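You operate a simulated robot arm through the tools that you are given. There is no shell and no other tool. Be economical: measure what you need, move in short steps, check, and stop when the job is done.

You run a simulated two-armed robot. Do the job below in one go: nothing can be reset, and whatever is moved stays where it is left.

JOB
Route coarse cork to the blue bin and medium to the orange one; fill each about a third.
Fine: shut the gates; no other bin gets any, nothing is spilt.

Only the result counts: the job must be done as asked and must still hold three seconds after the hand-in. Knocking over, shifting, dropping, spilling or breaking anything else fails it.

ROBOT AND FRAMES
Two 7-joint arms with fingered hands on one trunk, on a carriage that runs on a rail from [382, 884] to [-364, -842] (x, y) and turns from -3.316 to 2.478 rad about z. Base frame: it is fixed where the carriage stands at the start and does not move with it; the origin is on the floor, on the carriage's upright axis, x ahead of it, y to its left, z up; the surface under the hand at the start is at about z = 219. Units: mm, rad, N and s.
The left shoulder is at the start at [70, 188, 1274], the right one opposite. With the tool pointing down near the work surface each hand reaches from about 100 to 360 mm from the robot's upright axis, wherever it stands, measured 20 degrees to its own side. Places, roughly: coarse inlet box [600, -400, 1500]; green outlet gate [500, -300, 600]; left outlet stand of the swap tower [800, 100, 200]; medium inlet box [700, -200, 1500]; red outlet gate [700, 100, 600]; right outlet stand of the swap tower [500, -500, 200]; small blue bin (16x22x16 cm) [700, 100, 300]; small brown bin (16x22x16 cm) [700, -100, 300]; teal outlet gate [400, -500, 600]; yellow outlet gate [600, -100, 600]. Payload 4 kg a hand.
Tool frame (each hand has its own): the origin (TCP) lies between the finger pads and is the grasp point; the fingertips stand 26 mm ahead of it; z points along the fingers, y is the line along which they close. Largest opening 132 mm; the body of the gripper starts 73 mm behind the TCP. The gripper is a hand of 4 fingers: y runs from the thumb to the fingers, the wrist lies at [0, 0, -224] in the tool frame, and closing takes about 1.5 s.
Orientation is that of the tool frame in the base frame, as a unit quaternion [w, x, y, z]. With the fingers straight down and closing along the base's y, the tool's x points along the base's -x, its y along +y and its z along -z.

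CONTROLS
- The arms move only by the tool arm_command. It takes "left_motion", "right_motion" or both (then of equal length, played together; a hand with none holds still); each is a list of rows, each an object (a shift or turn left out is 0, a gripper value left out holds the last) with "translation": the shift along the base's x, y, z in units of 40 mm (1.0 is 40 mm), a list of three; "rot": the turn, a rotation vector about the base's x, y, z in units of 5 degrees (1.0 is 5 degrees), a list of three. In form: [{"translation": [tx, ty, tz], "rot": [wx, wy, wz]}, ...]. A call has 1 to 8 rows; each row shifts and turns the commanded pose from where the row before left it. "left_jaw" and "right_jaw" are, for a hand that has rows, the opening, from 0 (shut) to 1 (fully open), set as the call begins (left out, the last holds). A call with a number of a shift or a turn outside -1 to 1 is refused whole. Rows are played at 5 a second. More than 50 mm and 0.15 rad between two rows, or a gripper value outside its range, and nothing of the call is played. Where a pose cannot be reached the arm comes as near as it can. A force on the tool above 40 N (or 10 N above the force at the start of the call, whichever is more), or a blocked arm, ends the call early, and 0.2 s more pass. The fingers move at their own pace (about 72 mm/s each) and stop on an object; they squeeze with about 26 N. The grip force told is the motor's: it shows also when the fingers shut on nothing. Time passes only in rows, and 0.2 s behind the last, so rows that do not move let the fingers close. The reply holds the time, the measured pose of the TCP, the force on the tool along the base axes, the opening and the grip force, in the units named above and with some noise, with the torque about the TCP (base axes, N m) and any sound that the robot's microphone picked up, and new pictures: "pictures" is both (left out), scene, wrist or none (wrist: the cameras of the hands that moved).
- Cameras (640 x 400 px; columns grow to the right, rows downward): "scene" is now at [141.8, -40.8, 1519.2]; the picture's right is [-0.39, -0.92, 0.00], its down [-0.42, 0.18, -0.89] and it looks along [0.82, -0.34, -0.46] (base axes); focal length 214 px, centre (320, 200). "left" rides on the left gripper at [-73, 6, -94] in its tool frame; the picture's right is [-0.08, -1.00, 0.00], its down [0.79, -0.06, -0.62] and it looks along [0.61, -0.05, 0.79] (tool axes); focal length 230 px, centre (320, 200). "right" rides on the right gripper at [73, 6, -94] in its tool frame; the picture's right is [-0.08, 1.00, 0.00], its down [-0.78, -0.06, -0.62] and it looks along [-0.62, -0.05, 0.79] (tool axes); focal length 230 px, centre (320, 200). There is no depth. A picture from a camera that has moved, and an enlarged one, comes with that camera's place and axes in the base frame and with its lens. The place of the scene camera against the robot may be out by one fixed shift of up to 12 mm in any direction.
- raise_lower(by): slides the trunk up (or, below 0, down) by that many mm; the arms and the scene camera ride with it, the base frame stays. It gives what a move gives, with no picture.
- steer(legs): drives the robot by 1 to 6 legs, each [ahead, left, turn to the left] in mm, mm and rad, along the robot's own axes; the way and the turn of a leg run together, so that a leg with both is an arc; at most 1500 mm and 3.142 rad a leg. The arms and the cameras ride along, it lands a little off, and it stops where it bumps. It keeps to its track: a leg is cut to what the track allows. It gives what a move gives, and a new picture of the scene camera.
- curl_fingers(finger1, finger2, finger3, thumb_bend, hand): sets how far each is bent, from 0 (flat) to 1 (curled in); at 0.3 the hand is open as for a grip, at 0.7 the pads meet at the TCP. One left out holds its place. A second passes; each finger stops where it meets its share of the squeeze, and holds until it gets a number again. A gripper value or a shape takes the hand back. It gives what a move gives, with no picture; readings hold the bend of each and the force on the fingers (four entries, about 0 where the hand has none), thumb and palm.
- grasp_type(shape, hand): the hand has 4 fingers and takes this shape, open, in about a second: jaw (thumb against the fingers, like two jaws); tri (thumb and two fingers); tip (a fingertip pinch); poke (one finger out to press); point (the index stretched); flat (the hand flat); cup (the hand cupped); fist (a fist). The gripper value then closes the fingers along that shape, each until it touches; the sizes above hold for jaw. It gives what a move gives, with no picture.
- turn_head(pan, tilt): turns the head with the scene camera to pan (to the left, within 1.501 rad either way) and tilt (down, from -0.506 to 1.204), counted from straight ahead of the robot. It gives what a move gives, and a new picture of the scene camera.
- close_up(camera, box): a new picture of the part [left, top, right, bottom] of that camera's present view, enlarged. The clock stands still meanwhile.
- finish_job(): hands the job in; it is judged then, once.

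Work in short steps. Places have to be worked out from the pictures, the camera data and where the tool is seen: move nearer, look again, correct. Check each grasp and each placing, and mend what went wrong. You have 120 turns and 260 pictures in all, those below and enlarged ones among them. Open the grippers and draw the arms clear of the work before you hand the job in, unless the task says otherwise; then end with one line.

The tools are called after "Emit:" as a command line: name --argument value ..., lists and objects as JSON in quotes. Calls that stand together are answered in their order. arm_command: Moves the arms, as the interface text tells. Its arguments: {"type":"object","properties":{"left_motion":{"type":"array"},"left_jaw":{"type":"number"},"right_motion":{"type":"array"},"right_jaw":{"type":"number"},"pictures":{"type":"string","enum":["both","scene","wrist","none"]}},"required":[]} The other tools are called the same way: raise_lower (by) slides the trunk up or down; grasp_type (shape, hand) gives the hand a shape; curl_fingers (finger1, finger2, finger3, thumb_bend, hand) moves the fingers one by one; steer (legs) drives the base; turn_head (pan, tilt) turns the head that bears the scene camera; close_up (camera, box) takes an enlarged picture of a part of a camera's view; finish_job () hands the job in.

At the start:

```text
time: 0.0
left_tool_pos: [484.0, -0.5, 1513.9]
left_tool_rot: [0.001, -0.001, 1.0, 0.0]
left_wrist_force: [-0.7, -0.3, 0.3]
left_torque: [0.0, 0.0, -0.01]
left_opening: 131.9
left_grip_force: 0.2
left_shape: jaw
left_bend: [0.3, 0.3, 0.3, 0.3]
left_finger forces: [0.0, 0.1, 0.0, 0.1, 0.0, 0.1]
right_tool_pos: [478.6, -451.8, 1456.5]
right_tool_rot: [0.0, 0.002, 1.0, 0.0]
right_wrist_force: [-0.2, 0.2, 0.1]
right_torque: [-0.03, -0.01, -0.02]
right_opening: 131.6
right_grip_force: 0.0
right_shape: jaw
right_bend: [0.3, 0.3, 0.3, 0.3]
right_finger forces: [0.0, 0.0, 0.0, 0.0, 0.0, 0.1]
trunk travel left (down, up): [-752.0, 188.0]
robot x, y, heading: [-1.5, -1.3, -0.001]
head pan, tilt: [-0.4, 0.478]
```

scene: 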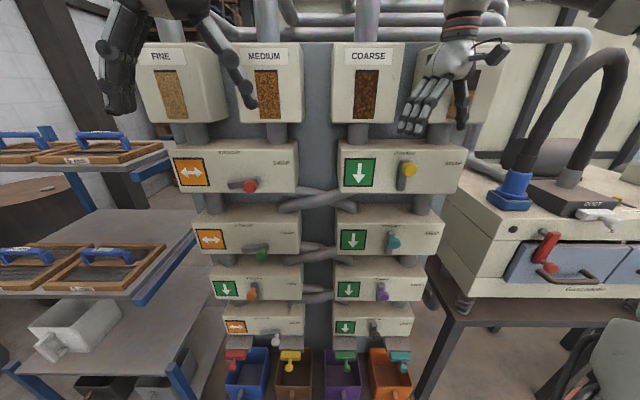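
right: 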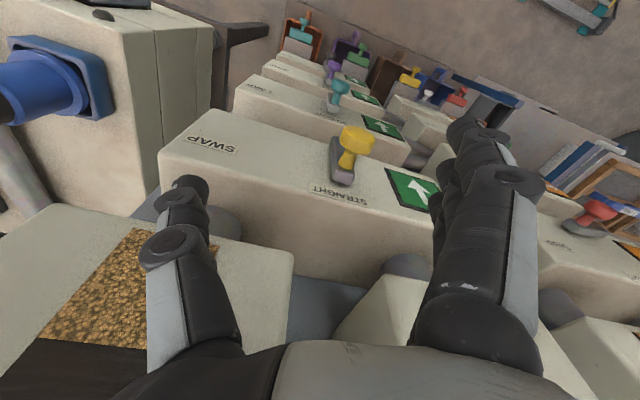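
left: 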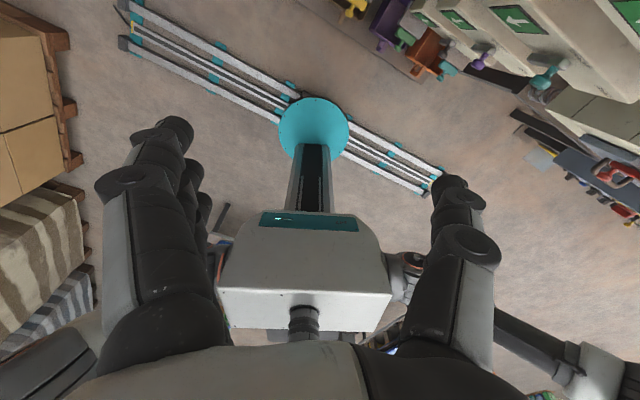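

I'll start by looking closely at the tower: the inlet labels, the levers and the outlets.

Emit:
close_up --camera "scene" --box '[140, 20, 520, 220]'

Emit:
close_up --camera "scene" --box '[160, 200, 480, 400]'

```text
1.68 times, centred on (330, 120) of scene
camera zoom: at [141.8, -40.8, 1519.2], right [-0.39, -0.92, 0.0], down [-0.42, 0.18, -0.89], along [0.82, -0.34, -0.46], focal length 361 px, centre (303, 335)
```

zoom: 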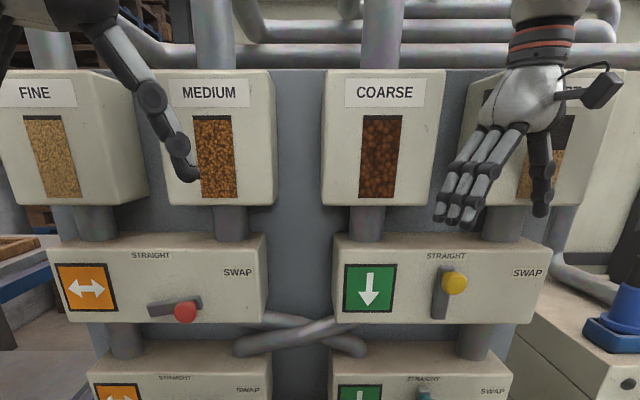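

```text
2.00 times, centred on (320, 300) of scene
camera zoom: at [141.8, -40.8, 1519.2], right [-0.39, -0.92, 0.0], down [-0.42, 0.18, -0.89], along [0.82, -0.34, -0.46], focal length 429 px, centre (320, 0)
```

zoom: 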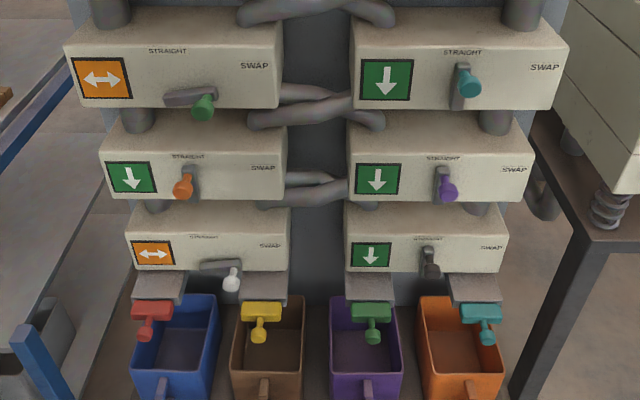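

The current levers send medium to blue, coarse to brown and fine to purple. Swapping the purple lever (right box, row 3) and setting the white lever (left box, row 4) to straight should give coarse to blue and medium to orange. I'll draw the right hand back from the tower and turn to face it so I can see the fourth inlet.

Emit:
arm_command --right_motion '[{"translation": [-0.9, 0.4, 0]}, {"translation": [-0.9, 0.4, 0]}, {"translation": [-0.9, 0.4, 0]}]' --pictures "none"

Emit:
steer --legs '[[0, 0, -0.407]]'

Emit:
turn_head --pan 0 --tilt 0.3

```text
time: 0.8
left_tool_pos: [484.5, 0.6, 1514.8]
left_tool_rot: [0.001, -0.001, 1.0, 0.0]
left_wrist_force: [0.5, -0.1, 0.1]
left_torque: [0.0, -0.02, 0.03]
left_opening: 132.0
left_grip_force: 0.0
left_shape: jaw
left_bend: [0.3, 0.3, 0.3, 0.3]
left_finger forces: [0.0, 0.0, 0.0, 0.0, 0.0, 0.0]
right_tool_pos: [369.5, -402.7, 1455.5]
right_tool_rot: [0.0, 0.001, 1.0, 0.0]
right_wrist_force: [0.1, 0.3, 0.1]
right_torque: [0.01, 0.01, 0.03]
right_opening: 131.8
right_grip_force: 0.0
right_shape: jaw
right_bend: [0.3, 0.3, 0.3, 0.3]
right_finger forces: [0.1, 0.1, 0.1, 0.0, 0.0, 0.0]
trunk travel left (down, up): [-752.0, 188.0]
robot x, y, heading: [1.4, 1.0, -0.0]
head pan, tilt: [-0.4, 0.478]
```

```text
time: 2.4
left_tool_pos: [445.6, -191.9, 1513.4]
left_tool_rot: [-0.001, 0.203, 0.979, -0.001]
left_wrist_force: [-1.1, -0.5, -0.2]
left_torque: [-0.03, 0.03, 0.0]
left_opening: 131.6
left_grip_force: 0.1
left_shape: jaw
left_bend: [0.3, 0.3, 0.3, 0.3]
left_finger forces: [0.0, 0.1, 0.1, 0.1, 0.1, 0.0]
right_tool_pos: [179.7, -517.9, 1453.9]
right_tool_rot: [-0.001, 0.204, 0.979, -0.001]
right_wrist_force: [-0.1, 0.6, 0.3]
right_torque: [-0.02, 0.02, -0.01]
right_opening: 131.7
right_grip_force: 0.1
right_shape: jaw
right_bend: [0.3, 0.3, 0.3, 0.3]
right_finger forces: [0.0, 0.0, 0.1, 0.1, 0.1, 0.0]
trunk travel left (down, up): [-752.0, 188.0]
robot x, y, heading: [-2.8, 1.1, -0.407]
head pan, tilt: [-0.4, 0.478]
camera scene: at [117.5, -90.3, 1519.2], right [-0.72, -0.69, 0.0], down [-0.32, 0.33, -0.89], along [0.61, -0.64, -0.46], focal length 214 px, centre (320, 200)
```

scene: 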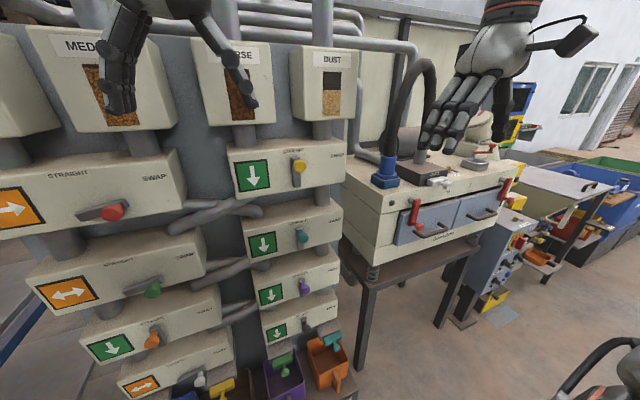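

```text
time: 3.3
left_tool_pos: [444.2, -192.7, 1514.4]
left_tool_rot: [0.0, 0.203, 0.979, 0.0]
left_wrist_force: [-0.7, 0.7, 0.7]
left_torque: [-0.03, 0.01, -0.02]
left_opening: 131.9
left_grip_force: 0.1
left_shape: jaw
left_bend: [0.3, 0.3, 0.3, 0.3]
left_finger forces: [0.0, 0.1, 0.0, 0.0, 0.0, 0.0]
right_tool_pos: [179.6, -517.5, 1455.8]
right_tool_rot: [-0.001, 0.204, 0.979, 0.0]
right_wrist_force: [0.1, -0.1, 0.3]
right_torque: [-0.03, 0.05, 0.02]
right_opening: 131.8
right_grip_force: 0.0
right_shape: jaw
right_bend: [0.3, 0.3, 0.3, 0.3]
right_finger forces: [0.0, 0.0, 0.0, 0.0, 0.0, 0.1]
trunk travel left (down, up): [-752.0, 188.0]
robot x, y, heading: [-1.9, 0.2, -0.407]
head pan, tilt: [0.0, 0.3]
camera scene: at [138.8, -62.6, 1535.8], right [-0.4, -0.92, 0.0], down [-0.27, 0.12, -0.96], along [0.88, -0.38, -0.3], focal length 214 px, centre (320, 200)
```

scene: 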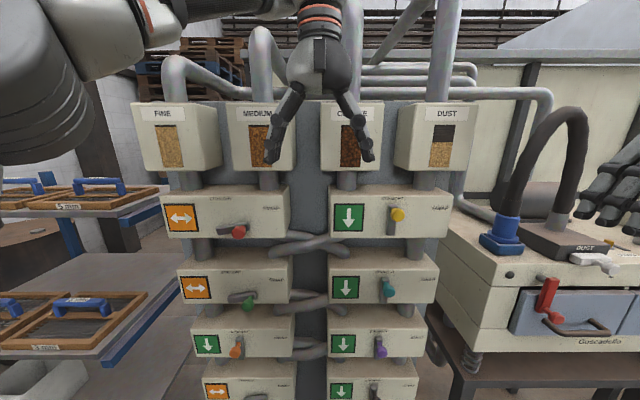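

The fourth inlet is dust, which would go to brown, so that gate stays shut. Next I turn both hands to point at the tower with fingers horizontal, then lower the trunk.

Emit:
arm_command --left_motion '[{"translation": [-0.5, 0.5, 0], "rot": [-0.43, -0.99, 0]}, {"translation": [-0.5, 0.5, 0], "rot": [-0.43, -0.99, 0]}, {"translation": [-0.5, 0.5, 0], "rot": [-0.43, -0.99, 0]}, {"rot": [-0.43, -0.99, 0]}, {"rot": [-0.43, -0.99, 0]}, {"rot": [-0.43, -0.99, 0]}, {"rot": [-0.43, -0.99, 0]}, {"rot": [-0.43, -0.99, 0]}]' --right_motion '[{"rot": [-0.43, -0.99, 0]}, {"rot": [-0.43, -0.99, 0]}, {"rot": [-0.43, -0.99, 0]}, {"rot": [-0.43, -0.99, 0]}, {"rot": [-0.43, -0.99, 0]}, {"rot": [-0.43, -0.99, 0]}, {"rot": [-0.43, -0.99, 0]}, {"rot": [-0.43, -0.99, 0]}]' --pictures "none"

Emit:
arm_command --left_motion '[{"rot": [-0.43, -0.99, 0]}, {"rot": [-0.43, -0.99, 0]}, {"rot": [-0.43, -0.99, 0]}, {"rot": [-0.43, -0.99, 0]}, {"rot": [-0.43, -0.99, 0]}, {"rot": [-0.43, -0.99, 0]}, {"rot": [-0.43, -0.99, 0]}, {"rot": [-0.43, -0.99, 0]}]' --right_motion '[{"rot": [-0.43, -0.99, 0]}, {"rot": [-0.43, -0.99, 0]}, {"rot": [-0.43, -0.99, 0]}, {"rot": [-0.43, -0.99, 0]}, {"rot": [-0.43, -0.99, 0]}, {"rot": [-0.43, -0.99, 0]}, {"rot": [-0.43, -0.99, 0]}, {"rot": [-0.43, -0.99, 0]}]' --pictures "scene"

```text
time: 5.1
left_tool_pos: [383.2, -134.3, 1513.6]
left_tool_rot: [0.361, 0.188, 0.91, -0.075]
left_wrist_force: [-0.7, -0.2, 0.1]
left_torque: [-0.04, -0.01, -0.04]
left_opening: 131.8
left_grip_force: 0.0
left_shape: jaw
left_bend: [0.3, 0.3, 0.3, 0.3]
left_finger forces: [0.0, 0.0, 0.1, 0.1, 0.0, 0.0]
right_tool_pos: [179.4, -517.8, 1455.2]
right_tool_rot: [0.362, 0.19, 0.91, -0.076]
right_wrist_force: [0.7, -0.2, -0.4]
right_torque: [-0.03, -0.03, 0.03]
right_opening: 131.8
right_grip_force: 0.0
right_shape: jaw
right_bend: [0.3, 0.3, 0.3, 0.3]
right_finger forces: [0.0, 0.0, 0.0, 0.1, 0.1, 0.0]
trunk travel left (down, up): [-752.0, 188.0]
robot x, y, heading: [-1.1, 2.9, -0.408]
head pan, tilt: [0.0, 0.3]
```

```text
time: 6.9
left_tool_pos: [386.4, -134.6, 1515.1]
left_tool_rot: [0.669, 0.147, 0.715, -0.14]
left_wrist_force: [0.5, -0.2, -0.7]
left_torque: [-0.04, 0.0, -0.01]
left_opening: 132.2
left_grip_force: 0.0
left_shape: jaw
left_bend: [0.3, 0.3, 0.3, 0.3]
left_finger forces: [0.0, 0.1, 0.1, 0.1, 0.1, 0.1]
right_tool_pos: [187.4, -540.8, 1528.6]
right_tool_rot: [0.636, 0.155, 0.745, -0.131]
right_wrist_force: [0.3, 0.4, -0.3]
right_torque: [0.0, 0.01, 0.0]
right_opening: 131.7
right_grip_force: 0.1
right_shape: jaw
right_bend: [0.3, 0.3, 0.3, 0.3]
right_finger forces: [0.0, 0.1, 0.1, 0.0, 0.0, 0.1]
right hand out of reach, approached as far as the arm can: row 4, 5, 6, 7, 8
trunk travel left (down, up): [-752.0, 188.0]
robot x, y, heading: [2.4, -3.3, -0.405]
head pan, tilt: [0.0, 0.3]
camera scene: at [139.8, -64.3, 1535.3], right [-0.4, -0.92, 0.0], down [-0.27, 0.12, -0.95], along [0.88, -0.38, -0.3], focal length 214 px, centre (320, 200)
```

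scene: 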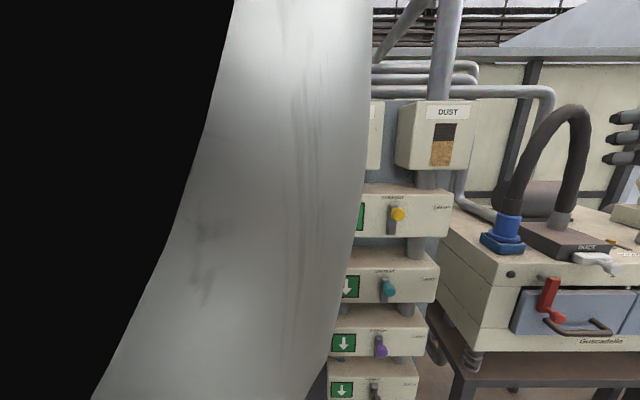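

The left arm blocks the head camera and the right is out of reach up here. I'll lower both hands below the shoulders and move the left one aside.

Emit:
arm_command --left_motion '[{"translation": [0.2, 0.5, -1]}, {"translation": [0.2, 0.5, -1]}, {"translation": [0.2, 0.5, -1]}, {"translation": [0.2, 0.5, -1]}, {"translation": [0.2, 0.5, -1]}, {"translation": [0.2, 0.5, -1]}, {"translation": [0.2, 0.5, -1]}, {"translation": [0.2, 0.5, -1]}]' --right_motion '[{"translation": [0, 0, -1]}, {"translation": [0, 0, -1]}, {"translation": [0, 0, -1]}, {"translation": [0, 0, -1]}, {"translation": [0, 0, -1]}, {"translation": [0, 0, -1]}, {"translation": [0, 0, -1]}, {"translation": [0, 0, -1]}]' --pictures "scene"

```text
time: 8.7
left_tool_pos: [410.4, -65.6, 1384.6]
left_tool_rot: [0.67, 0.149, 0.714, -0.141]
left_wrist_force: [0.6, 0.7, 0.5]
left_torque: [0.0, 0.02, -0.01]
left_opening: 131.6
left_grip_force: 0.0
left_shape: jaw
left_bend: [0.3, 0.3, 0.3, 0.3]
left_finger forces: [0.1, 0.0, 0.0, 0.0, 0.0, 0.1]
left hand out of reach, approached as far as the arm can: row 4, 5, 6, 7, 8
right_tool_pos: [187.0, -544.1, 1524.9]
right_tool_rot: [0.635, 0.155, 0.746, -0.131]
right_wrist_force: [0.1, -0.6, -0.1]
right_torque: [0.0, -0.01, 0.01]
right_opening: 131.9
right_grip_force: 0.1
right_shape: jaw
right_bend: [0.3, 0.3, 0.3, 0.3]
right_finger forces: [0.0, 0.0, 0.0, 0.1, 0.0, 0.1]
right hand out of reach, approached as far as the arm can: row 1, 2, 3, 4, 5, 6, 7, 8
trunk travel left (down, up): [-752.0, 188.0]
robot x, y, heading: [1.4, -2.3, -0.407]
head pan, tilt: [0.0, 0.3]
camera scene: at [139.1, -62.3, 1535.8], right [-0.4, -0.92, 0.0], down [-0.27, 0.12, -0.96], along [0.88, -0.38, -0.3], focal length 214 px, centre (320, 200)
```

scene: 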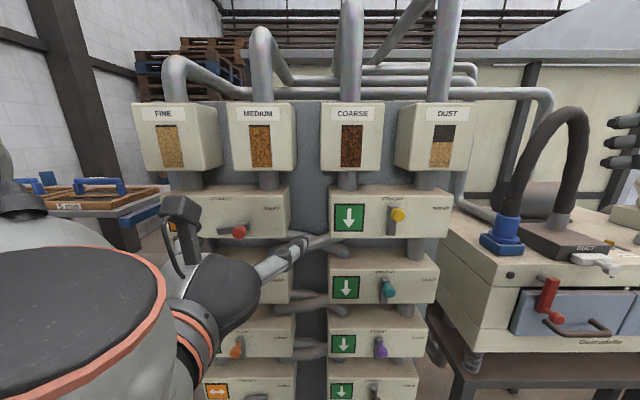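

Both hands are too close to the body for a horizontal pose. I'll extend them forward a little while staying short of the tower fronts.

Emit:
arm_command --left_motion '[{"translation": [0.9, -0.4, 0]}, {"translation": [0.5, 0.2, -0.5]}, {"translation": [0.2, 0.5, -0.8]}, {"translation": [0.2, 0.5, -0.8]}]' --right_motion '[{"translation": [0.9, -0.4, 0]}, {"translation": [0.9, -0.4, 0]}, {"translation": [0.9, -0.4, 0]}, {"translation": [0.5, -0.2, -0.5]}]' --pictures "scene"

```text
time: 9.7
left_tool_pos: [471.5, -71.1, 1354.9]
left_tool_rot: [0.668, 0.148, 0.716, -0.14]
left_wrist_force: [0.7, -0.6, 0.3]
left_torque: [0.04, 0.01, -0.03]
left_opening: 131.9
left_grip_force: 0.1
left_shape: jaw
left_bend: [0.3, 0.3, 0.3, 0.3]
left_finger forces: [0.0, 0.0, 0.0, 0.0, 0.1, 0.0]
left hand out of reach, approached as far as the arm can: row 3, 4
right_tool_pos: [319.7, -602.1, 1503.9]
right_tool_rot: [0.634, 0.155, 0.746, -0.131]
right_wrist_force: [0.3, 0.2, -0.3]
right_torque: [0.0, 0.01, -0.04]
right_opening: 131.8
right_grip_force: 0.1
right_shape: jaw
right_bend: [0.3, 0.3, 0.3, 0.3]
right_finger forces: [0.1, 0.2, 0.1, 0.0, 0.1, 0.0]
trunk travel left (down, up): [-752.0, 188.0]
robot x, y, heading: [-1.1, -1.5, -0.405]
head pan, tilt: [0.0, 0.3]
camera scene: at [144.0, -64.4, 1535.2], right [-0.4, -0.92, 0.0], down [-0.27, 0.12, -0.95], along [0.88, -0.38, -0.3], focal length 214 px, centre (320, 200)
```

scene: 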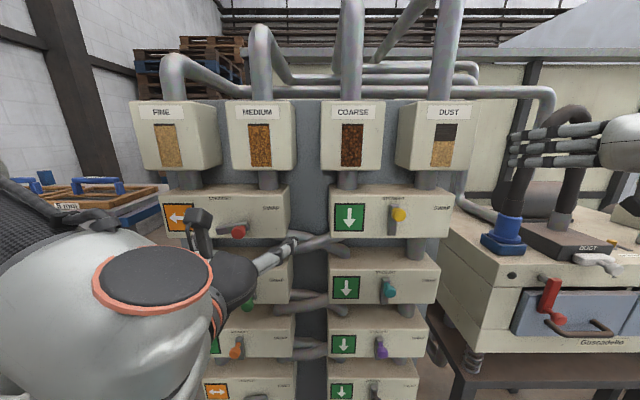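

The right hand moves again. I'll test bringing it down in front of the tower, with the left hand out to the side.

Emit:
arm_command --left_motion '[{"translation": [0.4, 0.9, 0]}, {"translation": [0.4, 0.9, 0]}, {"translation": [0.4, 0.9, 0]}, {"translation": [0.4, 0.9, 0]}, {"translation": [0, 0, -1]}, {"translation": [0, 0, -1]}]' --right_motion '[{"translation": [0, 0, -1]}, {"translation": [0, 0, -1]}, {"translation": [0, 0, -1]}, {"translation": [0, 0, -1]}, {"translation": [0, 0, -1]}, {"translation": [0, 0, -1]}]' --pictures "scene"

```text
time: 11.1
left_tool_pos: [458.2, -70.7, 1348.2]
left_tool_rot: [0.671, 0.149, 0.713, -0.14]
left_wrist_force: [-1.2, 0.1, -0.9]
left_torque: [-0.01, 0.02, 0.06]
left_opening: 131.9
left_grip_force: 0.0
left_shape: jaw
left_bend: [0.3, 0.3, 0.3, 0.3]
left_finger forces: [0.1, 0.1, 0.1, 0.0, 0.0, 0.0]
left hand out of reach, approached as far as the arm can: row 1, 2, 3, 4, 5, 6
right_tool_pos: [296.9, -614.5, 1380.3]
right_tool_rot: [0.638, 0.155, 0.743, -0.131]
right_wrist_force: [-0.9, -0.3, 0.7]
right_torque: [0.0, 0.01, 0.03]
right_opening: 131.8
right_grip_force: 0.0
right_shape: jaw
right_bend: [0.3, 0.3, 0.3, 0.3]
right_finger forces: [0.0, 0.0, 0.0, 0.1, 0.0, 0.0]
right hand out of reach, approached as far as the arm can: row 3, 4, 5, 6
trunk travel left (down, up): [-752.0, 188.0]
robot x, y, heading: [2.4, -0.2, -0.409]
head pan, tilt: [0.0, 0.3]
camera scene: at [129.5, -64.2, 1536.5], right [-0.4, -0.92, 0.0], down [-0.26, 0.12, -0.96], along [0.88, -0.38, -0.29], focal length 214 px, centre (320, 200)
```

scene: 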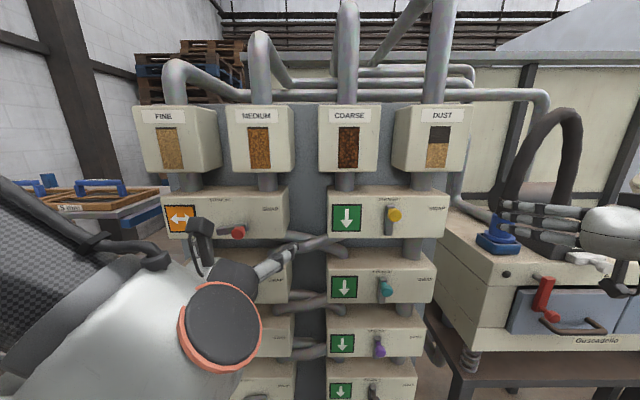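

The right hand is rolled against its natural side, so I'll work with the left arm and slide the carriage. The right hand goes back to pointing down, retracted. The left goes forward, then down.

Emit:
arm_command --left_motion '[{"translation": [0.9, -0.4, 0]}, {"translation": [0.9, -0.4, 0]}, {"translation": [0, 0, -1]}, {"translation": [0, 0, -1]}, {"translation": [0, 0, -1]}, {"translation": [0, 0, -1]}, {"translation": [0, 0, -1]}, {"translation": [0, 0, -1]}]' --right_motion '[{"rot": [0.43, 0.99, 0]}, {"rot": [0.43, 0.99, 0]}, {"rot": [0.43, 0.99, 0]}, {"rot": [0.43, 0.99, 0]}, {"rot": [0.43, 0.99, 0]}, {"rot": [0.43, 0.99, 0]}, {"rot": [0.43, 0.99, 0]}, {"rot": [0.43, 0.99, 0]}]' --pictures "none"

Emit:
arm_command --right_motion '[{"translation": [-0.8, 0.35, 0], "rot": [0.43, 0.99, 0]}, {"translation": [-0.8, 0.35, 0], "rot": [0.43, 0.99, 0]}, {"translation": [-0.8, 0.35, 0], "rot": [0.43, 0.99, 0]}, {"translation": [-0.8, 0.35, 0], "rot": [0.43, 0.99, 0]}, {"translation": [-0.4, 0.15, 0], "rot": [0.43, 0.99, 0]}, {"rot": [0.43, 0.99, 0]}, {"rot": [0.43, 0.99, 0]}]' --pictures "scene"

```text
time: 12.9
left_tool_pos: [541.4, -101.5, 1109.0]
left_tool_rot: [0.669, 0.147, 0.715, -0.14]
left_wrist_force: [0.3, 0.1, 0.3]
left_torque: [0.01, 0.0, -0.02]
left_opening: 132.1
left_grip_force: 0.0
left_shape: jaw
left_bend: [0.3, 0.3, 0.3, 0.3]
left_finger forces: [0.1, 0.0, 0.0, 0.1, 0.0, 0.1]
right_tool_pos: [308.6, -613.7, 1381.2]
right_tool_rot: [0.316, 0.192, 0.927, -0.064]
right_wrist_force: [0.3, -0.3, -0.3]
right_torque: [0.02, -0.04, 0.03]
right_opening: 131.9
right_grip_force: 0.0
right_shape: jaw
right_bend: [0.3, 0.3, 0.3, 0.3]
right_finger forces: [0.0, 0.1, 0.1, 0.0, 0.1, 0.0]
trunk travel left (down, up): [-752.0, 188.0]
robot x, y, heading: [0.5, -2.2, -0.409]
head pan, tilt: [0.0, 0.3]
```

```text
time: 14.5
left_tool_pos: [539.6, -102.9, 1109.2]
left_tool_rot: [0.669, 0.147, 0.715, -0.14]
left_wrist_force: [-0.8, 0.3, 0.5]
left_torque: [0.0, 0.0, 0.02]
left_opening: 132.0
left_grip_force: 0.0
left_shape: jaw
left_bend: [0.3, 0.3, 0.3, 0.3]
left_finger forces: [0.0, 0.0, 0.0, 0.1, 0.1, 0.0]
right_tool_pos: [162.4, -551.0, 1381.8]
right_tool_rot: [-0.003, 0.204, 0.979, 0.0]
right_wrist_force: [-0.9, -0.1, -0.7]
right_torque: [-0.01, -0.02, 0.0]
right_opening: 131.8
right_grip_force: 0.0
right_shape: jaw
right_bend: [0.3, 0.3, 0.3, 0.3]
right_finger forces: [0.1, 0.1, 0.1, 0.0, 0.0, 0.1]
trunk travel left (down, up): [-752.0, 188.0]
robot x, y, heading: [1.9, -3.1, -0.409]
head pan, tilt: [0.0, 0.3]
camera scene: at [140.0, -62.2, 1535.7], right [-0.4, -0.92, 0.0], down [-0.27, 0.12, -0.96], along [0.88, -0.38, -0.3], focal length 214 px, centre (320, 200)
```

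scene: 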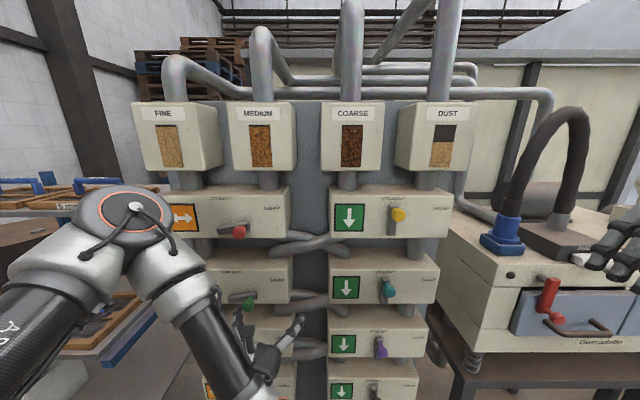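

The left arm now works forward and low. I'll lower the trunk 300 mm to get parallax on the lower levers and see the gates.

Emit:
raise_lower --by -300

Emit:
turn_head --pan 0 --tilt 0.45

Emit:
close_up --camera "left" --box '[0, 0, 640, 400]'

```text
time: 17.5
left_tool_pos: [539.3, -102.8, 810.5]
left_tool_rot: [0.67, 0.148, 0.714, -0.14]
left_wrist_force: [1.3, -0.3, 0.5]
left_torque: [-0.02, -0.01, -0.01]
left_opening: 132.0
left_grip_force: 0.1
left_shape: jaw
left_bend: [0.3, 0.3, 0.3, 0.3]
left_finger forces: [0.1, 0.0, 0.0, 0.0, 0.1, 0.1]
right_tool_pos: [161.5, -552.0, 1081.9]
right_tool_rot: [-0.001, 0.203, 0.979, 0.001]
right_wrist_force: [1.1, 0.2, -0.4]
right_torque: [0.02, 0.01, 0.02]
right_opening: 131.7
right_grip_force: 0.0
right_shape: jaw
right_bend: [0.3, 0.3, 0.3, 0.3]
right_finger forces: [0.0, 0.1, 0.0, 0.0, 0.0, 0.0]
trunk travel left (down, up): [-451.0, 488.0]
robot x, y, heading: [3.5, -1.4, -0.41]
head pan, tilt: [0.0, 0.3]
```

```text
time: 18.2
left_tool_pos: [539.4, -101.1, 810.5]
left_tool_rot: [0.67, 0.147, 0.714, -0.139]
left_wrist_force: [-0.1, 0.3, 0.9]
left_torque: [-0.02, 0.01, -0.03]
left_opening: 132.3
left_grip_force: 0.0
left_shape: jaw
left_bend: [0.3, 0.3, 0.3, 0.3]
left_finger forces: [0.0, 0.0, 0.0, 0.0, 0.1, 0.0]
right_tool_pos: [162.3, -552.0, 1082.2]
right_tool_rot: [-0.001, 0.203, 0.979, 0.001]
right_wrist_force: [0.4, -0.4, -0.4]
right_torque: [0.02, -0.04, 0.01]
right_opening: 131.8
right_grip_force: 0.1
right_shape: jaw
right_bend: [0.3, 0.3, 0.3, 0.3]
right_finger forces: [0.1, 0.0, 0.1, 0.0, 0.0, 0.0]
trunk travel left (down, up): [-451.0, 488.0]
robot x, y, heading: [4.3, 2.3, -0.409]
head pan, tilt: [0.0, 0.45]
camera scene: at [137.9, -61.6, 1221.9], right [-0.4, -0.92, 0.0], down [-0.4, 0.17, -0.9], along [0.83, -0.36, -0.43], focal length 214 px, centre (320, 200)
```

scene: 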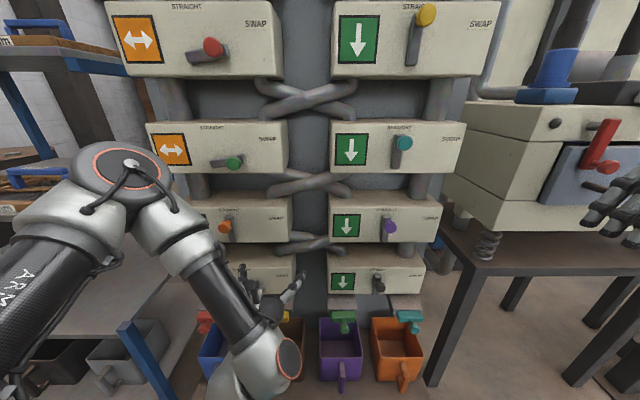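

```text
1.00 times, centred on (320, 200) of left (not enlarged: the box is as wide or as high as the picture)
camera zoom: at [459.2, -62.3, 889.6], right [-0.39, -0.92, 0.08], down [-0.63, 0.21, -0.74], along [0.67, -0.34, -0.66], focal length 230 px, centre (320, 200)
```

zoom: 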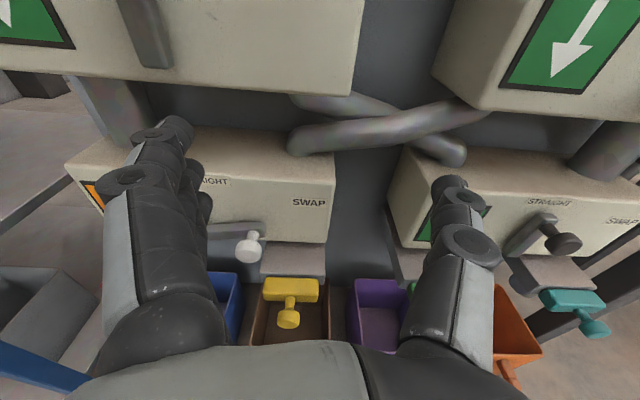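

Triangulating, with n meaning into the tower and s meaning to the right: the purple knob is at about n 647, s 190, z 904, and the white knob at about n 632, s −200, z 640. The lever radius is about 55 mm. I'll move the left hand in front of the white knob, pitched slightly down, and look.

Emit:
arm_command --left_motion '[{"translation": [0.31, 0.41, -0.6], "rot": [0.4, 0.92, 0]}, {"translation": [0.31, 0.41, -0.6], "rot": [0.4, 0.92, 0]}, {"translation": [0.31, 0.41, -0.6], "rot": [0.4, 0.92, 0]}, {"translation": [0.31, 0.41, -0.6]}]' --left_jaw 0.6 --pictures "both"

```text
time: 19.2
left_tool_pos: [582.3, -51.7, 723.9]
left_tool_rot: [0.57, 0.164, 0.797, -0.117]
left_wrist_force: [0.0, -0.9, 0.2]
left_torque: [0.01, 0.01, 0.0]
left_opening: 79.6
left_grip_force: 0.0
left_shape: jaw
left_bend: [0.71, 0.71, 0.71, 0.7]
left_finger forces: [0.0, 0.1, 0.0, 0.0, 0.1, 0.0]
left hand out of reach, approached as far as the arm can: row 4
right_tool_pos: [162.0, -551.2, 1082.5]
right_tool_rot: [0.0, 0.204, 0.979, 0.0]
right_wrist_force: [0.7, -0.1, -0.4]
right_torque: [0.04, 0.0, 0.0]
right_opening: 132.0
right_grip_force: 0.0
right_shape: jaw
right_bend: [0.3, 0.3, 0.3, 0.3]
right_finger forces: [0.0, 0.0, 0.0, 0.0, 0.0, 0.0]
trunk travel left (down, up): [-451.0, 488.0]
robot x, y, heading: [-1.1, -2.8, -0.408]
head pan, tilt: [0.0, 0.45]
camera scene: at [137.9, -62.3, 1221.8], right [-0.4, -0.92, 0.0], down [-0.4, 0.17, -0.9], along [0.83, -0.36, -0.44], focal length 214 px, centre (320, 200)
camera left: at [523.9, -21.2, 823.3], right [-0.37, -0.93, 0.07], down [-0.79, 0.27, -0.54], along [0.48, -0.26, -0.84], focal length 230 px, centre (320, 200)
```

scene: 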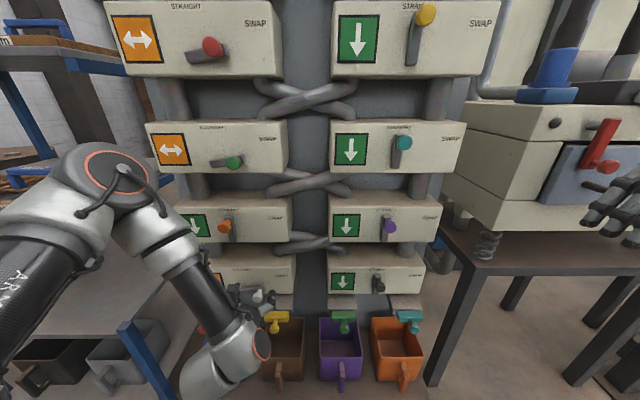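
left: 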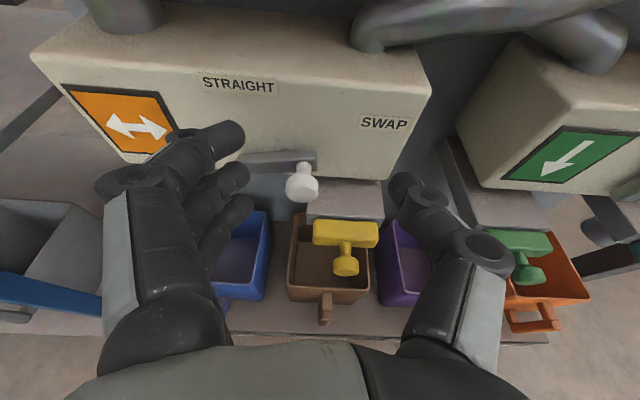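

White knob refined to n 626, s −197, z 647, pivot near s −257. The yellow gate knob is lower at about z 570, so there's room. I'll lower the trunk 78 mm and then align laterally.

Emit:
raise_lower --by -90

Emit:
arm_command --left_motion '[{"translation": [0.13, 0.3, 0.25]}, {"translation": [0.3, -0.13, 0]}, {"translation": [0.3, -0.13, 0]}]' --pictures "wrist"

```text
time: 20.4
left_tool_pos: [583.5, -50.5, 634.1]
left_tool_rot: [0.569, 0.164, 0.797, -0.117]
left_wrist_force: [0.6, -0.2, 0.1]
left_torque: [0.02, 0.01, -0.02]
left_opening: 79.7
left_grip_force: 0.2
left_shape: jaw
left_bend: [0.71, 0.71, 0.71, 0.7]
left_finger forces: [0.0, 0.0, 0.0, 0.2, 0.1, 0.0]
right_tool_pos: [162.6, -551.6, 993.1]
right_tool_rot: [-0.001, 0.204, 0.979, 0.0]
right_wrist_force: [-0.6, -0.4, -0.3]
right_torque: [0.03, 0.04, -0.02]
right_opening: 131.8
right_grip_force: 0.0
right_shape: jaw
right_bend: [0.3, 0.3, 0.3, 0.3]
right_finger forces: [0.0, 0.0, 0.0, 0.0, 0.0, 0.1]
trunk travel left (down, up): [-361.0, 578.0]
robot x, y, heading: [0.2, 1.4, -0.409]
head pan, tilt: [0.0, 0.45]
```

```text
time: 21.2
left_tool_pos: [610.7, -53.4, 646.4]
left_tool_rot: [0.568, 0.161, 0.799, -0.113]
left_wrist_force: [-0.4, 0.8, 0.8]
left_torque: [0.02, 0.01, 0.0]
left_opening: 79.8
left_grip_force: 0.1
left_shape: jaw
left_bend: [0.71, 0.71, 0.71, 0.7]
left_finger forces: [0.1, 0.0, 0.0, 0.0, 0.0, 0.0]
left hand out of reach, approached as far as the arm can: row 1
right_tool_pos: [161.4, -550.8, 992.8]
right_tool_rot: [0.0, 0.204, 0.979, 0.0]
right_wrist_force: [0.0, 1.4, 0.0]
right_torque: [-0.02, -0.03, -0.02]
right_opening: 131.9
right_grip_force: 0.1
right_shape: jaw
right_bend: [0.3, 0.3, 0.3, 0.3]
right_finger forces: [0.0, 0.0, 0.1, 0.1, 0.1, 0.1]
trunk travel left (down, up): [-361.0, 578.0]
robot x, y, heading: [0.6, 5.2, -0.408]
head pan, tilt: [0.0, 0.45]
camera left: at [551.3, -24.1, 745.9], right [-0.36, -0.93, 0.07], down [-0.8, 0.27, -0.54], along [0.48, -0.25, -0.84], focal length 230 px, centre (320, 200)
```

left: 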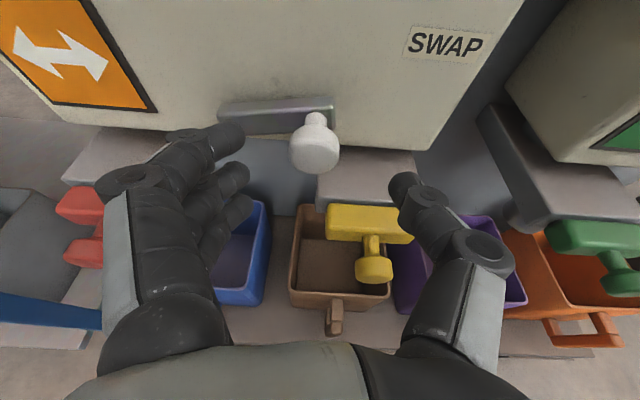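

The fingers straddle the white knob, which is about 45 mm ahead and slightly low. I'll move in along the tool axis, then close.

Emit:
arm_command --left_motion '[{"translation": [0.42, -0.16, -0.15]}, {"translation": [0.42, -0.16, -0.15]}]' --pictures "wrist"

```text
time: 21.8
left_tool_pos: [640.3, -74.0, 639.1]
left_tool_rot: [0.569, 0.163, 0.798, -0.115]
left_wrist_force: [0.8, 0.4, 0.2]
left_torque: [0.0, 0.0, 0.01]
left_opening: 79.6
left_grip_force: 0.0
left_shape: jaw
left_bend: [0.71, 0.71, 0.71, 0.7]
left_finger forces: [0.0, 0.1, 0.0, 0.0, 0.0, 0.0]
left hand out of reach, approached as far as the arm can: row 1, 2
right_tool_pos: [161.5, -551.8, 991.6]
right_tool_rot: [-0.001, 0.204, 0.979, 0.001]
right_wrist_force: [-0.3, 0.7, 0.2]
right_torque: [-0.01, 0.03, 0.02]
right_opening: 131.8
right_grip_force: 0.0
right_shape: jaw
right_bend: [0.3, 0.3, 0.3, 0.3]
right_finger forces: [0.1, 0.1, 0.0, 0.0, 0.0, 0.1]
trunk travel left (down, up): [-361.0, 578.0]
robot x, y, heading: [0.6, 0.8, -0.407]
head pan, tilt: [0.0, 0.45]
camera left: at [581.5, -44.6, 739.9], right [-0.36, -0.93, 0.07], down [-0.8, 0.27, -0.54], along [0.48, -0.25, -0.84], focal length 230 px, centre (320, 200)
```

left: 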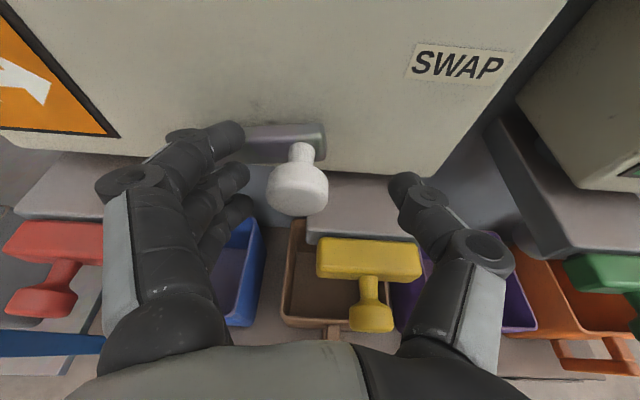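

Knob pinned at (n 624, s −198, z 636), but the arm is at its reach limit. I'll back off, shift the carriage 70 mm left and the trunk 80 mm down for a more comfortable posture, then return.

Emit:
arm_command --left_motion '[{"translation": [-0.9, 0.4, 0.1]}, {"translation": [-0.9, 0.4, 0.1]}]' --pictures "none"

Emit:
steer --legs '[[0, 70, 0]]'

Emit:
arm_command --left_motion '[{"translation": [-0.17, -0.4, 0.5]}, {"translation": [-0.17, -0.4, 0.5]}, {"translation": [-0.17, -0.4, 0.5]}, {"translation": [-0.12, -0.3, 0.5]}]' --pictures "none"

Emit:
raise_lower --by -85

```text
time: 22.4
left_tool_pos: [568.3, -42.3, 648.6]
left_tool_rot: [0.57, 0.163, 0.797, -0.117]
left_wrist_force: [-1.5, -0.4, 0.7]
left_torque: [0.01, -0.04, -0.03]
left_opening: 79.5
left_grip_force: 0.0
left_shape: jaw
left_bend: [0.71, 0.71, 0.71, 0.7]
left_finger forces: [0.0, 0.1, 0.0, 0.0, 0.1, 0.0]
right_tool_pos: [162.9, -551.6, 992.2]
right_tool_rot: [-0.001, 0.204, 0.979, 0.001]
right_wrist_force: [-0.5, -0.2, 0.5]
right_torque: [-0.01, -0.01, -0.01]
right_opening: 132.0
right_grip_force: 0.1
right_shape: jaw
right_bend: [0.3, 0.3, 0.3, 0.3]
right_finger forces: [0.0, 0.1, 0.0, 0.0, 0.0, 0.0]
trunk travel left (down, up): [-361.0, 578.0]
robot x, y, heading: [0.8, -1.2, -0.408]
head pan, tilt: [0.0, 0.45]
```

```text
time: 23.4
left_tool_pos: [594.3, 20.7, 647.8]
left_tool_rot: [0.569, 0.163, 0.797, -0.117]
left_wrist_force: [-0.2, 0.4, 0.5]
left_torque: [-0.04, -0.01, 0.01]
left_opening: 79.7
left_grip_force: 0.0
left_shape: jaw
left_bend: [0.71, 0.71, 0.71, 0.7]
left_finger forces: [0.0, 0.0, 0.0, 0.0, 0.0, 0.1]
right_tool_pos: [189.9, -489.6, 992.8]
right_tool_rot: [-0.001, 0.204, 0.979, 0.0]
right_wrist_force: [-0.6, -0.3, -1.2]
right_torque: [0.0, 0.02, 0.0]
right_opening: 132.0
right_grip_force: 0.0
right_shape: jaw
right_bend: [0.3, 0.3, 0.3, 0.3]
right_finger forces: [0.0, 0.1, 0.0, 0.1, 0.0, 0.0]
trunk travel left (down, up): [-361.0, 578.0]
robot x, y, heading: [28.3, 63.0, -0.41]
head pan, tilt: [0.0, 0.45]
camera scene: at [165.4, 2.0, 1131.8], right [-0.4, -0.92, 0.0], down [-0.4, 0.17, -0.9], along [0.83, -0.36, -0.44], focal length 214 px, centre (320, 200)
```

scene: 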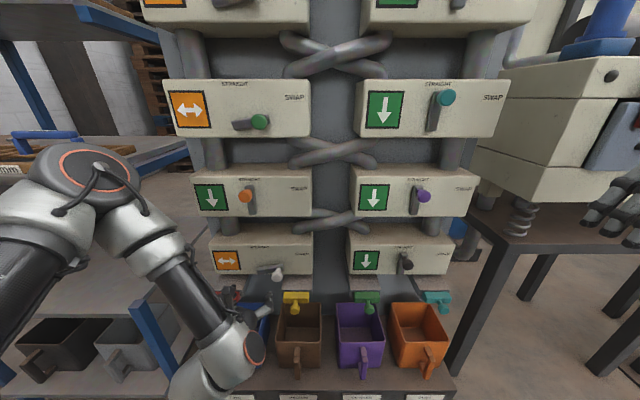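

```text
time: 24.4
left_tool_pos: [568.0, -40.5, 727.3]
left_tool_rot: [0.57, 0.163, 0.797, -0.116]
left_wrist_force: [0.1, 0.4, -0.3]
left_torque: [0.01, 0.0, 0.01]
left_opening: 79.6
left_grip_force: 0.0
left_shape: jaw
left_bend: [0.71, 0.71, 0.71, 0.7]
left_finger forces: [0.0, 0.0, 0.0, 0.1, 0.1, 0.1]
right_tool_pos: [190.3, -488.6, 992.5]
right_tool_rot: [-0.001, 0.203, 0.979, 0.001]
right_wrist_force: [0.1, 0.5, 0.6]
right_torque: [0.0, 0.0, 0.0]
right_opening: 132.1
right_grip_force: 0.0
right_shape: jaw
right_bend: [0.3, 0.3, 0.3, 0.3]
right_finger forces: [0.1, 0.0, 0.1, 0.0, 0.1, 0.1]
trunk travel left (down, up): [-361.0, 578.0]
robot x, y, heading: [27.2, 66.4, -0.406]
head pan, tilt: [0.0, 0.45]
```

```text
time: 25.7
left_tool_pos: [570.2, -41.2, 642.5]
left_tool_rot: [0.57, 0.164, 0.797, -0.118]
left_wrist_force: [-1.2, 0.4, 0.5]
left_torque: [-0.01, 0.03, -0.01]
left_opening: 79.6
left_grip_force: 0.0
left_shape: jaw
left_bend: [0.71, 0.71, 0.71, 0.7]
left_finger forces: [0.0, 0.0, 0.1, 0.0, 0.0, 0.0]
right_tool_pos: [189.5, -488.5, 907.4]
right_tool_rot: [-0.001, 0.204, 0.979, 0.0]
right_wrist_force: [-0.7, 0.2, -0.5]
right_torque: [0.01, 0.01, 0.0]
right_opening: 132.1
right_grip_force: 0.1
right_shape: jaw
right_bend: [0.3, 0.3, 0.3, 0.3]
right_finger forces: [0.1, 0.0, 0.0, 0.0, 0.0, 0.0]
trunk travel left (down, up): [-276.0, 664.0]
robot x, y, heading: [28.4, 62.6, -0.412]
head pan, tilt: [0.0, 0.45]
```

Now go to the knob at (617, −198, 638).

Emit:
arm_command --left_motion '[{"translation": [0.93, -0.27, -0.05]}, {"translation": [0.93, -0.27, -0.05]}]' --pictures "wrist"

```text
time: 26.3
left_tool_pos: [644.9, -62.9, 636.7]
left_tool_rot: [0.569, 0.163, 0.797, -0.117]
left_wrist_force: [-1.1, -0.7, 0.6]
left_torque: [-0.02, 0.04, 0.0]
left_opening: 79.7
left_grip_force: 0.1
left_shape: jaw
left_bend: [0.71, 0.71, 0.71, 0.7]
left_finger forces: [0.0, 0.1, 0.0, 0.0, 0.0, 0.1]
right_tool_pos: [190.7, -487.3, 907.0]
right_tool_rot: [-0.002, 0.204, 0.979, 0.0]
right_wrist_force: [0.2, -0.1, 0.1]
right_torque: [-0.05, 0.01, 0.0]
right_opening: 131.7
right_grip_force: 0.1
right_shape: jaw
right_bend: [0.3, 0.3, 0.3, 0.3]
right_finger forces: [0.0, 0.0, 0.1, 0.0, 0.0, 0.0]
trunk travel left (down, up): [-276.0, 664.0]
robot x, y, heading: [23.8, 62.0, -0.413]
head pan, tilt: [0.0, 0.45]
camera left: at [585.3, -33.1, 736.4], right [-0.37, -0.93, 0.07], down [-0.79, 0.27, -0.54], along [0.48, -0.26, -0.84], focal length 230 px, centre (320, 200)
```

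left: 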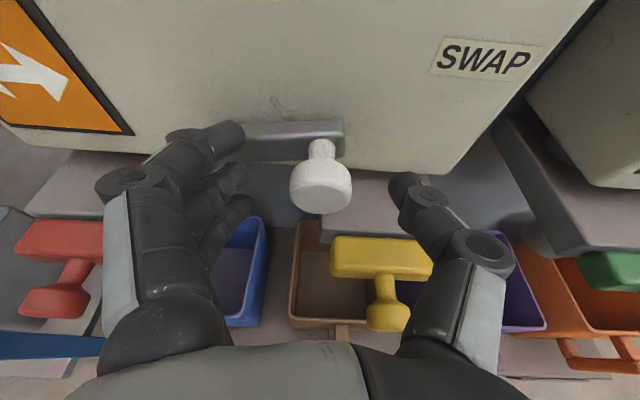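

Centred on the knob with no reach problem. Closing.

Emit:
arm_command --left_motion '[{}, {}, {}, {}, {}, {}]' --left_jaw 0.0 --pictures "wrist"

```text
time: 27.7
left_tool_pos: [644.4, -63.9, 637.6]
left_tool_rot: [0.57, 0.163, 0.797, -0.117]
left_wrist_force: [5.0, -6.0, 0.6]
left_torque: [-0.16, -0.19, 0.11]
left_opening: 9.4
left_grip_force: 25.5
left_shape: jaw
left_bend: [0.67, 0.72, 0.68, 0.7]
left_finger forces: [13.1, 8.0, 0.1, 0.0, 23.3, 0.0]
right_tool_pos: [190.7, -490.3, 907.1]
right_tool_rot: [0.0, 0.204, 0.979, 0.001]
right_wrist_force: [-1.0, -0.6, -0.6]
right_torque: [0.02, 0.02, -0.02]
right_opening: 131.8
right_grip_force: 0.0
right_shape: jaw
right_bend: [0.3, 0.3, 0.3, 0.3]
right_finger forces: [0.0, 0.1, 0.0, 0.1, 0.1, 0.1]
trunk travel left (down, up): [-276.0, 664.0]
robot x, y, heading: [24.9, 64.7, -0.406]
head pan, tilt: [0.0, 0.45]
camera left: at [585.0, -33.8, 736.6], right [-0.37, -0.93, 0.07], down [-0.79, 0.27, -0.54], along [0.48, -0.26, -0.84], focal length 230 px, centre (320, 200)
```

left: 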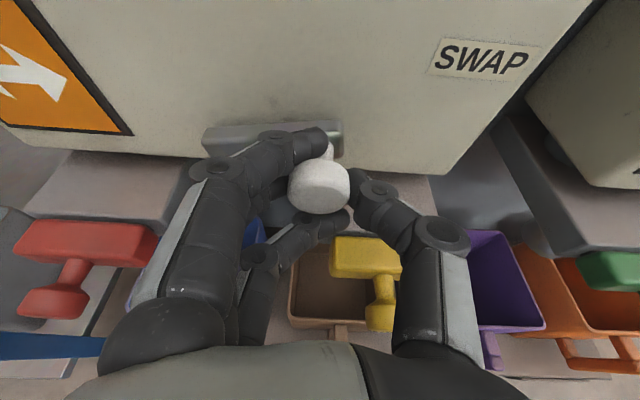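

The grip is firm. Swing the lever up along its arc, first half.

Emit:
arm_command --left_motion '[{"translation": [0.02, 0.046, 0.375]}, {"translation": [0.058, 0.133, 0.35]}, {"translation": [0.091, 0.211, 0.3]}]' --pictures "wrist"

```text
time: 28.5
left_tool_pos: [650.0, -48.1, 678.0]
left_tool_rot: [0.568, 0.163, 0.798, -0.115]
left_wrist_force: [7.6, -11.5, -4.1]
left_torque: [-0.43, 0.21, -0.16]
left_opening: 6.2
left_grip_force: 26.3
left_shape: jaw
left_bend: [0.71, 0.69, 0.7, 0.71]
left_finger forces: [0.8, 15.6, 13.1, 0.0, 20.4, 0.0]
right_tool_pos: [191.2, -488.7, 908.2]
right_tool_rot: [-0.002, 0.204, 0.979, 0.002]
right_wrist_force: [0.7, -0.8, -1.2]
right_torque: [-0.02, -0.01, 0.02]
right_opening: 131.9
right_grip_force: 0.1
right_shape: jaw
right_bend: [0.3, 0.3, 0.3, 0.3]
right_finger forces: [0.0, 0.1, 0.1, 0.1, 0.1, 0.1]
trunk travel left (down, up): [-276.0, 664.0]
robot x, y, heading: [30.9, 61.1, -0.404]
head pan, tilt: [0.0, 0.45]
camera left: at [591.9, -17.9, 778.0], right [-0.37, -0.93, 0.07], down [-0.79, 0.27, -0.54], along [0.48, -0.26, -0.84], focal length 230 px, centre (320, 200)
```

left: 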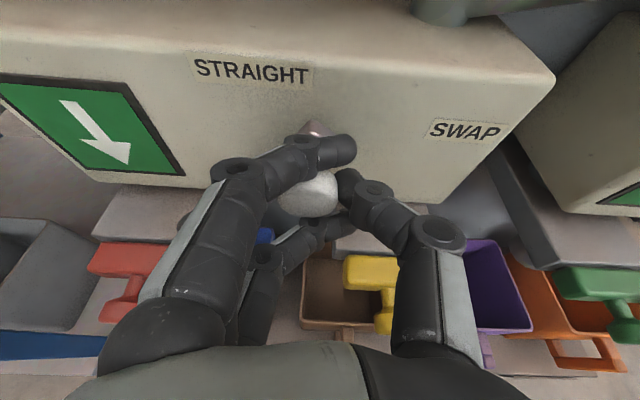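

The plate has flipped to the straight arrow. I'll finish the arc.

Emit:
arm_command --left_motion '[{"translation": [0.119, 0.275, 0.24]}, {"translation": [0.139, 0.321, 0.16]}, {"translation": [0.16, 0.37, 0.08]}, {"translation": [0.06, 0.14, 0]}]' --pictures "wrist"

```text
time: 29.5
left_tool_pos: [666.7, -10.3, 696.1]
left_tool_rot: [0.568, 0.168, 0.797, -0.118]
left_wrist_force: [-19.8, -30.7, -11.6]
left_torque: [-0.19, 0.31, -0.83]
left_opening: 9.5
left_grip_force: 26.1
left_shape: jaw
left_bend: [0.71, 0.71, 0.72, 0.71]
left_finger forces: [0.1, 10.2, 13.0, 0.0, 28.3, 0.1]
right_tool_pos: [188.0, -491.1, 905.5]
right_tool_rot: [0.0, 0.204, 0.979, 0.001]
right_wrist_force: [-0.1, -0.1, 0.3]
right_torque: [-0.01, 0.01, 0.04]
right_opening: 131.8
right_grip_force: 0.1
right_shape: jaw
right_bend: [0.3, 0.3, 0.3, 0.3]
right_finger forces: [0.0, 0.0, 0.1, 0.1, 0.0, 0.1]
trunk travel left (down, up): [-276.0, 664.0]
robot x, y, heading: [27.1, 63.7, -0.409]
head pan, tilt: [0.0, 0.45]
camera left: at [607.6, 20.4, 796.9], right [-0.38, -0.92, 0.07], down [-0.79, 0.28, -0.54], along [0.48, -0.26, -0.84], focal length 230 px, centre (320, 200)
```

left: 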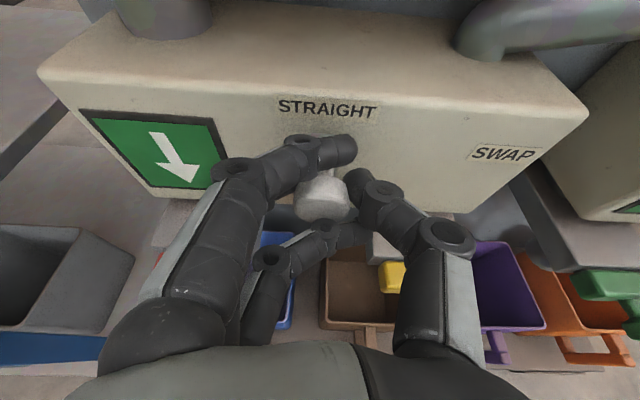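

The lever is at its stop, upright. Release and back out.

Emit:
arm_command --left_motion '[{}, {}, {}, {}, {}, {}]' --left_jaw 0.6 --pictures "none"

Emit:
arm_command --left_motion '[{"translation": [-0.85, 0.37, 0.1]}, {"translation": [-0.85, 0.37, 0.1]}, {"translation": [-0.85, 0.37, 0.1]}]' --pictures "wrist"

```text
time: 30.4
left_tool_pos: [662.6, -14.8, 694.2]
left_tool_rot: [0.565, 0.173, 0.797, -0.123]
left_wrist_force: [-26.6, -22.8, -15.3]
left_torque: [-0.38, 0.54, -0.17]
left_opening: 68.3
left_grip_force: 0.0
left_shape: jaw
left_bend: [0.71, 0.71, 0.83, 0.71]
left_finger forces: [0.1, 0.0, 47.1, 0.1, 0.1, 0.0]
right_tool_pos: [186.1, -492.4, 905.7]
right_tool_rot: [-0.001, 0.206, 0.979, 0.001]
right_wrist_force: [-0.4, -0.5, 0.2]
right_torque: [0.0, -0.01, 0.02]
right_opening: 131.9
right_grip_force: 0.2
right_shape: jaw
right_bend: [0.3, 0.3, 0.3, 0.3]
right_finger forces: [0.0, 0.1, 0.0, 0.1, 0.0, 0.0]
trunk travel left (down, up): [-276.0, 664.0]
robot x, y, heading: [24.9, 64.8, -0.412]
head pan, tilt: [0.0, 0.45]
stopped in row 4 (left hand): the force on the tool passed its limit at 51 N (the readings are from after the stop); the commanded pose is now the measured one
```

```text
time: 31.1
left_tool_pos: [589.2, 28.4, 704.4]
left_tool_rot: [0.569, 0.166, 0.797, -0.119]
left_wrist_force: [0.2, -0.4, 0.1]
left_torque: [-0.03, -0.04, -0.02]
left_opening: 79.3
left_grip_force: 0.1
left_shape: jaw
left_bend: [0.71, 0.71, 0.71, 0.71]
left_finger forces: [0.0, 0.1, 0.0, 0.0, 0.0, 0.0]
left hand out of reach, approached as far as the arm can: row 3
right_tool_pos: [190.6, -488.8, 907.0]
right_tool_rot: [-0.001, 0.203, 0.979, 0.0]
right_wrist_force: [-0.1, 1.2, -1.0]
right_torque: [-0.02, 0.02, 0.03]
right_opening: 131.9
right_grip_force: 0.0
right_shape: jaw
right_bend: [0.3, 0.3, 0.3, 0.3]
right_finger forces: [0.0, 0.0, 0.1, 0.0, 0.1, 0.0]
trunk travel left (down, up): [-276.0, 664.0]
robot x, y, heading: [30.7, 61.5, -0.405]
head pan, tilt: [0.0, 0.45]
camera left: at [530.5, 58.9, 804.6], right [-0.37, -0.92, 0.07], down [-0.79, 0.28, -0.54], along [0.48, -0.26, -0.84], focal length 230 px, centre (320, 200)
```

left: 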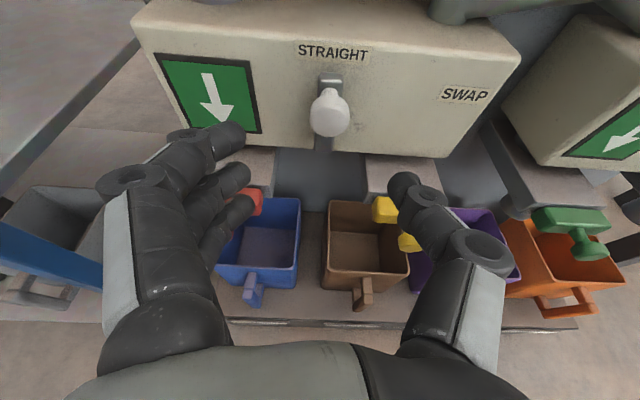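

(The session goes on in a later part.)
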